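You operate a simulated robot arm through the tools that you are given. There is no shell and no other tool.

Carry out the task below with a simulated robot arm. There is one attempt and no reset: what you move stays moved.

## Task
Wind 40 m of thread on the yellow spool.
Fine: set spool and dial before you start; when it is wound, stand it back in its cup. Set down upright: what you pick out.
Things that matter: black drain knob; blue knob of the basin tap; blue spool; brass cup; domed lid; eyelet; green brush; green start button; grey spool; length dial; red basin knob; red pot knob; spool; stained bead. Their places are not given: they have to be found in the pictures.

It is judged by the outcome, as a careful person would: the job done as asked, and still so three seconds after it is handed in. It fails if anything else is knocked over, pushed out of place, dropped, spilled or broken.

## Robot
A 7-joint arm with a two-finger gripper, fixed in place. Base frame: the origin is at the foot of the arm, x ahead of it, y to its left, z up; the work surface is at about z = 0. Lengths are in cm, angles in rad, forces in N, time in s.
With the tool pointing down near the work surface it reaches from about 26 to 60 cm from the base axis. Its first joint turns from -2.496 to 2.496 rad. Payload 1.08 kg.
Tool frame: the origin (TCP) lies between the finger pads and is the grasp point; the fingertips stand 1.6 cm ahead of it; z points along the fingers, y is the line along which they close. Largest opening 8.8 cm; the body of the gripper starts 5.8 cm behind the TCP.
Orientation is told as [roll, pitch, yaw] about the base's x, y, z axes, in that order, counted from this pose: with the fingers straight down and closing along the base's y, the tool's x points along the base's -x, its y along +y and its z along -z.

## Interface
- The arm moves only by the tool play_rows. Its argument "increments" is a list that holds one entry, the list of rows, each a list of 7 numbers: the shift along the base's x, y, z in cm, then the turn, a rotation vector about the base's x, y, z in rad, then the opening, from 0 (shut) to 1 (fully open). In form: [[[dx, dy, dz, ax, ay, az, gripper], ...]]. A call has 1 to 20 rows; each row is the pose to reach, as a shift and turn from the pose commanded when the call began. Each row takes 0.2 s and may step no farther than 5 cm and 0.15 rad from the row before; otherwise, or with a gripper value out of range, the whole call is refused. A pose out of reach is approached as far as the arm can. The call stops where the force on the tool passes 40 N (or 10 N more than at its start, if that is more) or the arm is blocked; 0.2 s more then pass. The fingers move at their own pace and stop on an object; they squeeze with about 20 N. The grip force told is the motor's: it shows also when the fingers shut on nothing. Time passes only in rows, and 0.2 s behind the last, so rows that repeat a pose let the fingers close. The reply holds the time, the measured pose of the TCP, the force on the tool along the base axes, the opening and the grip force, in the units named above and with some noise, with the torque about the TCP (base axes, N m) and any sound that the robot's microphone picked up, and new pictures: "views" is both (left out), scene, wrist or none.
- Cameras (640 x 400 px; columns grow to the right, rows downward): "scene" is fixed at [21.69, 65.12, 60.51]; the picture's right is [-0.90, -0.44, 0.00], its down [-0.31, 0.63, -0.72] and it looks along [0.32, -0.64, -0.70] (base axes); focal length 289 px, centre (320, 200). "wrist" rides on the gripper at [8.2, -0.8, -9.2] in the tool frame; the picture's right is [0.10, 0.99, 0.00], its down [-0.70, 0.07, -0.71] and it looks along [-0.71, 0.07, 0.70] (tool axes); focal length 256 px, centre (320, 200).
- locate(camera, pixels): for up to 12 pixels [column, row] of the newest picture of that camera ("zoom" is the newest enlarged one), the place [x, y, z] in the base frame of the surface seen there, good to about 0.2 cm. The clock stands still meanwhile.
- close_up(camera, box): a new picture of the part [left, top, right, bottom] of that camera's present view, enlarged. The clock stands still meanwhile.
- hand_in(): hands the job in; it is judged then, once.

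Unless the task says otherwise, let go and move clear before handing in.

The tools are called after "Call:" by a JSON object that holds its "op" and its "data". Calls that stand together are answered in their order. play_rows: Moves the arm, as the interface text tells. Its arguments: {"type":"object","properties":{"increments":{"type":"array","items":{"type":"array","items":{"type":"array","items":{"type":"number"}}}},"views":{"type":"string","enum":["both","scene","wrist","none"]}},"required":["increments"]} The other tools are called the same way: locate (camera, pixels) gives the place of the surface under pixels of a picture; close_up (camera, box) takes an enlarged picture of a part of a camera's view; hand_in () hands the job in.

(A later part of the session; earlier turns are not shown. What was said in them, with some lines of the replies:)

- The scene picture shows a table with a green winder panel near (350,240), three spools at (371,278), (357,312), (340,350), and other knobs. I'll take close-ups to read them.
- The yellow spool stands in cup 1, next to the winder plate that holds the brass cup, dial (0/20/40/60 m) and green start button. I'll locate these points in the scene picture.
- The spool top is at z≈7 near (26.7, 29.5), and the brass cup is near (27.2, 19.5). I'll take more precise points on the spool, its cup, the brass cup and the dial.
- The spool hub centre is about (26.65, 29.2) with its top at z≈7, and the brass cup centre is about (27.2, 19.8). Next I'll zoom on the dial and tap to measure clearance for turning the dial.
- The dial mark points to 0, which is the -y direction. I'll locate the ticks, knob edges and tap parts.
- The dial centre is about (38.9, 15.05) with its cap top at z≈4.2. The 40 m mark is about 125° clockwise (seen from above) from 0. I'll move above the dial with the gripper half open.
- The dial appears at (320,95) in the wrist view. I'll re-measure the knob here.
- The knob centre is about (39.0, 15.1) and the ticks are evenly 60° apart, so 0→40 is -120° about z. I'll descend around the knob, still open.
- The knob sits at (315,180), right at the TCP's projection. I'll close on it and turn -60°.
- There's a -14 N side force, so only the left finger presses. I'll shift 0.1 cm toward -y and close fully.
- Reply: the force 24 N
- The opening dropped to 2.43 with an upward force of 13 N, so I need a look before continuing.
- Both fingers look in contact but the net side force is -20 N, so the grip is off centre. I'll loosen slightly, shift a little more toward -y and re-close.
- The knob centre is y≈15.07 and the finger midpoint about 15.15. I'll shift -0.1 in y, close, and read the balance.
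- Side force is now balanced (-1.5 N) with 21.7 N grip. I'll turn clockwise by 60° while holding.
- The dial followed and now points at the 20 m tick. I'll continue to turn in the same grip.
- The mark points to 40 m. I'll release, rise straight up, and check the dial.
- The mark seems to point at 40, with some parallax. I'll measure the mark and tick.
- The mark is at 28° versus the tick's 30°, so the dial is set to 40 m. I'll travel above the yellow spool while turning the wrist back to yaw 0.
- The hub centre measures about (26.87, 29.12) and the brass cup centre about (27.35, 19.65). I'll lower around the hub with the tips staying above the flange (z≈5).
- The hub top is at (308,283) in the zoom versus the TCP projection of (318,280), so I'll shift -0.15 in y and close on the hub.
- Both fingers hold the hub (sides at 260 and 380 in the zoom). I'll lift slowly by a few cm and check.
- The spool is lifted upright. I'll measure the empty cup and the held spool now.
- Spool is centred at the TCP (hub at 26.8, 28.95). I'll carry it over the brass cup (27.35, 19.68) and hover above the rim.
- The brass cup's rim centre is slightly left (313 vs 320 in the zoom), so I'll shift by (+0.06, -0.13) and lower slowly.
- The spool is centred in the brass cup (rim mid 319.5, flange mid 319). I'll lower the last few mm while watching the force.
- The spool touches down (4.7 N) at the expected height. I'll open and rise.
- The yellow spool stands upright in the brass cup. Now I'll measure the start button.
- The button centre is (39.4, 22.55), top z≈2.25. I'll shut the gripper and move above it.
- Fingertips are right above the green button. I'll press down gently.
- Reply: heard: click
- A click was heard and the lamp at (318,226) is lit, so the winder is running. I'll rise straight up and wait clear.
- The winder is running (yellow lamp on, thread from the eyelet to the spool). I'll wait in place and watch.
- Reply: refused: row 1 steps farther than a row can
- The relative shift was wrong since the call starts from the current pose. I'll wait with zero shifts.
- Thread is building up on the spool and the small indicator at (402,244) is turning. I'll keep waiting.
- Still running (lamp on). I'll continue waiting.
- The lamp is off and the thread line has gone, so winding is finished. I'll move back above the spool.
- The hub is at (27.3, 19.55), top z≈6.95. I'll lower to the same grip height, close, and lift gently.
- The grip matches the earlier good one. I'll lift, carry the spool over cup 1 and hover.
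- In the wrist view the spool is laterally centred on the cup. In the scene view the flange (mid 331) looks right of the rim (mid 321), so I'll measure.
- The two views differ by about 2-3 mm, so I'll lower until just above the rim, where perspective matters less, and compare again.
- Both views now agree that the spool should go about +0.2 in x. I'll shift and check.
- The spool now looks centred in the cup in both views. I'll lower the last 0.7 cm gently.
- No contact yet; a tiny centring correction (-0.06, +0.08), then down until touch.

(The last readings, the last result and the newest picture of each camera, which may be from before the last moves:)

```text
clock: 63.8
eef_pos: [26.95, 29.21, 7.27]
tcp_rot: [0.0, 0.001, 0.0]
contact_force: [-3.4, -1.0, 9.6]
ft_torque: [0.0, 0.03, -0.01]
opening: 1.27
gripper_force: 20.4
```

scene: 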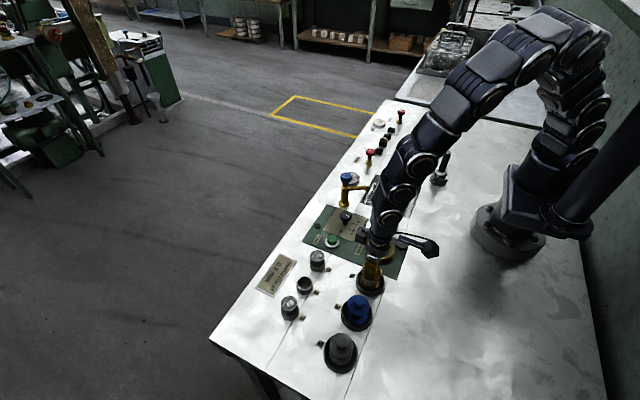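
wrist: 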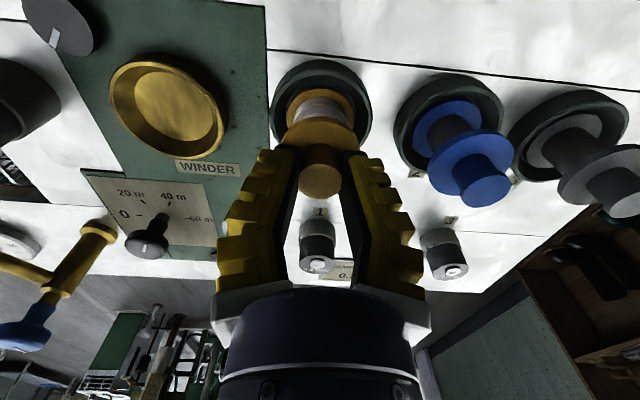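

Contact at 9.6 N, at the same height as it was picked up (7.1), so it is seated. I'll open and rise.

Call:
{"op": "play_rows", "data": {"increments": [[[0, 0, 0, 0, 0, 0, 0.2], [0, 0, 0, 0, 0, 0, 0.3], [0, 0, 0, 0, 0, 0, 0.4], [0, 0, 0, 0, 0, 0, 0.45], [0, 0, 0.5, 0, 0, 0, 0.45], [0, 0, 1.5, 0, 0, 0, 0.45], [0, 0, 3, 0, 0, 0, 0.45], [0, 0, 5, 0, 0, 0, 0.45], [0, 0, 7, 0, 0, 0, 0.45], [0, 0, 9, 0, 0, 0, 0.45], [-1, -1, 11, 0, 0, 0, 0.45], [-1, -3, 13, 0, 0, 0, 0.45], [-1, -5, 15, 0, 0, 0, 0.45], [-1, -7, 17, 0, 0, 0, 0.45], [-1, -7, 17, 0, 0, 0, 0.45]]]}}

Call:
{"op": "close_up", "data": {"camera": "scene", "box": [290, 190, 430, 380]}}

Call:
{"op": "close_up", "data": {"camera": "scene", "box": [345, 240, 395, 305]}}

```text
clock: 67.0
eef_pos: [26.06, 21.91, 24.36]
tcp_rot: [0.0, -0.001, 0.001]
contact_force: [-0.8, -0.4, -0.4]
ft_torque: [0.0, 0.0, -0.02]
opening: 4.42
gripper_force: 3.5
```

scene: 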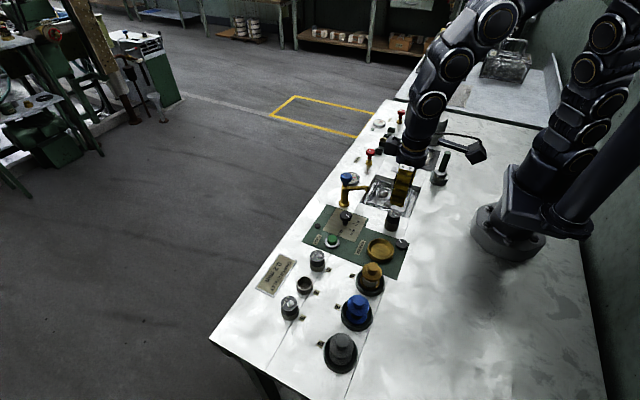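
wrist: 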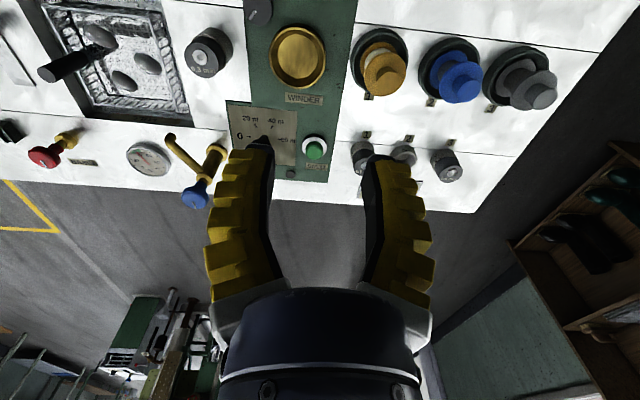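

```text
2.11 times, centred on (360, 285) of scene
```

zoom: 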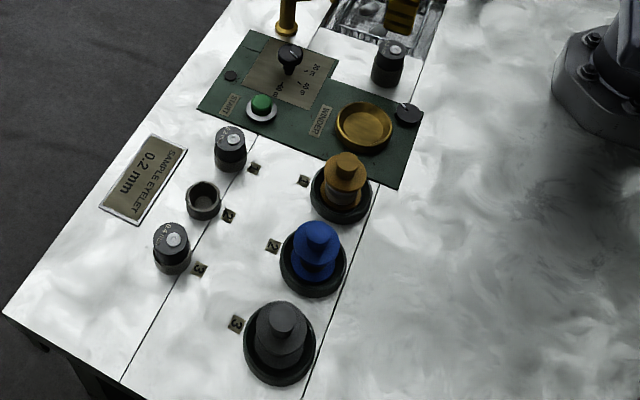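

```text
6.15 times, centred on (370, 272) of scene
```

zoom: 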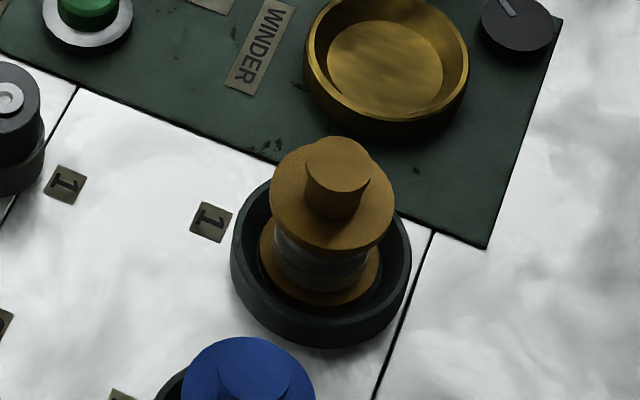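

The wound yellow spool stands in its cup. I'll check that its top is level and at the original height.

Call:
{"op": "locate", "data": {"camera": "zoom", "pixels": [[338, 165], [312, 160], [364, 170], [338, 142], [335, 188], [280, 205], [385, 205], [320, 240], [262, 245], [375, 260]]}}

```text
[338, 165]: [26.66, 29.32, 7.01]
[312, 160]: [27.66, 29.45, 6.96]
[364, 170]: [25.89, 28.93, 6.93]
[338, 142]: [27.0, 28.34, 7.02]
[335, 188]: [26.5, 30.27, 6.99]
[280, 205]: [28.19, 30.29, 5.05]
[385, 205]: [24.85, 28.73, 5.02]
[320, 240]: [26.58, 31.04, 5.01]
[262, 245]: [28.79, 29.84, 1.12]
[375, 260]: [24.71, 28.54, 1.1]
```

The top is level at z≈7.0, at the same place as originally (26.7, 29.3). The gripper is clear and nothing else has moved, so I'll hand in.

Call:
{"op": "hand_in", "data": {}}

```text
The job is handed in.
```

The yellow spool has been wound with thread and is back upright in cup 1, and I've handed the job in. No verdict came back with the hand-in.

- **Setup:** I turned the length dial from 0 to 40 m and checked it against the tick. The spool was standing in the brass cup before I pressed start.
- **Winding:** The start button clicked and the yellow lamp came on. I waited until the lamp went out and the thread line was gone before touching the spool again. The 40 m relies on the dial setting; I had no separate reading of the length wound.
- **Return:** The spool top is level at its original height, and its position is within about 2 mm of where it started.
- **Left as is:** The dial still points to 40 m. I saw nothing else knocked or moved, and the gripper is clear.
- **Eyelet:** The winder used the 0.3 mm eyelet already in place, although a plate on the table reads "SAMPLE EYELET 0.2 mm". The task didn't mention eyelets, so I didn't change it.
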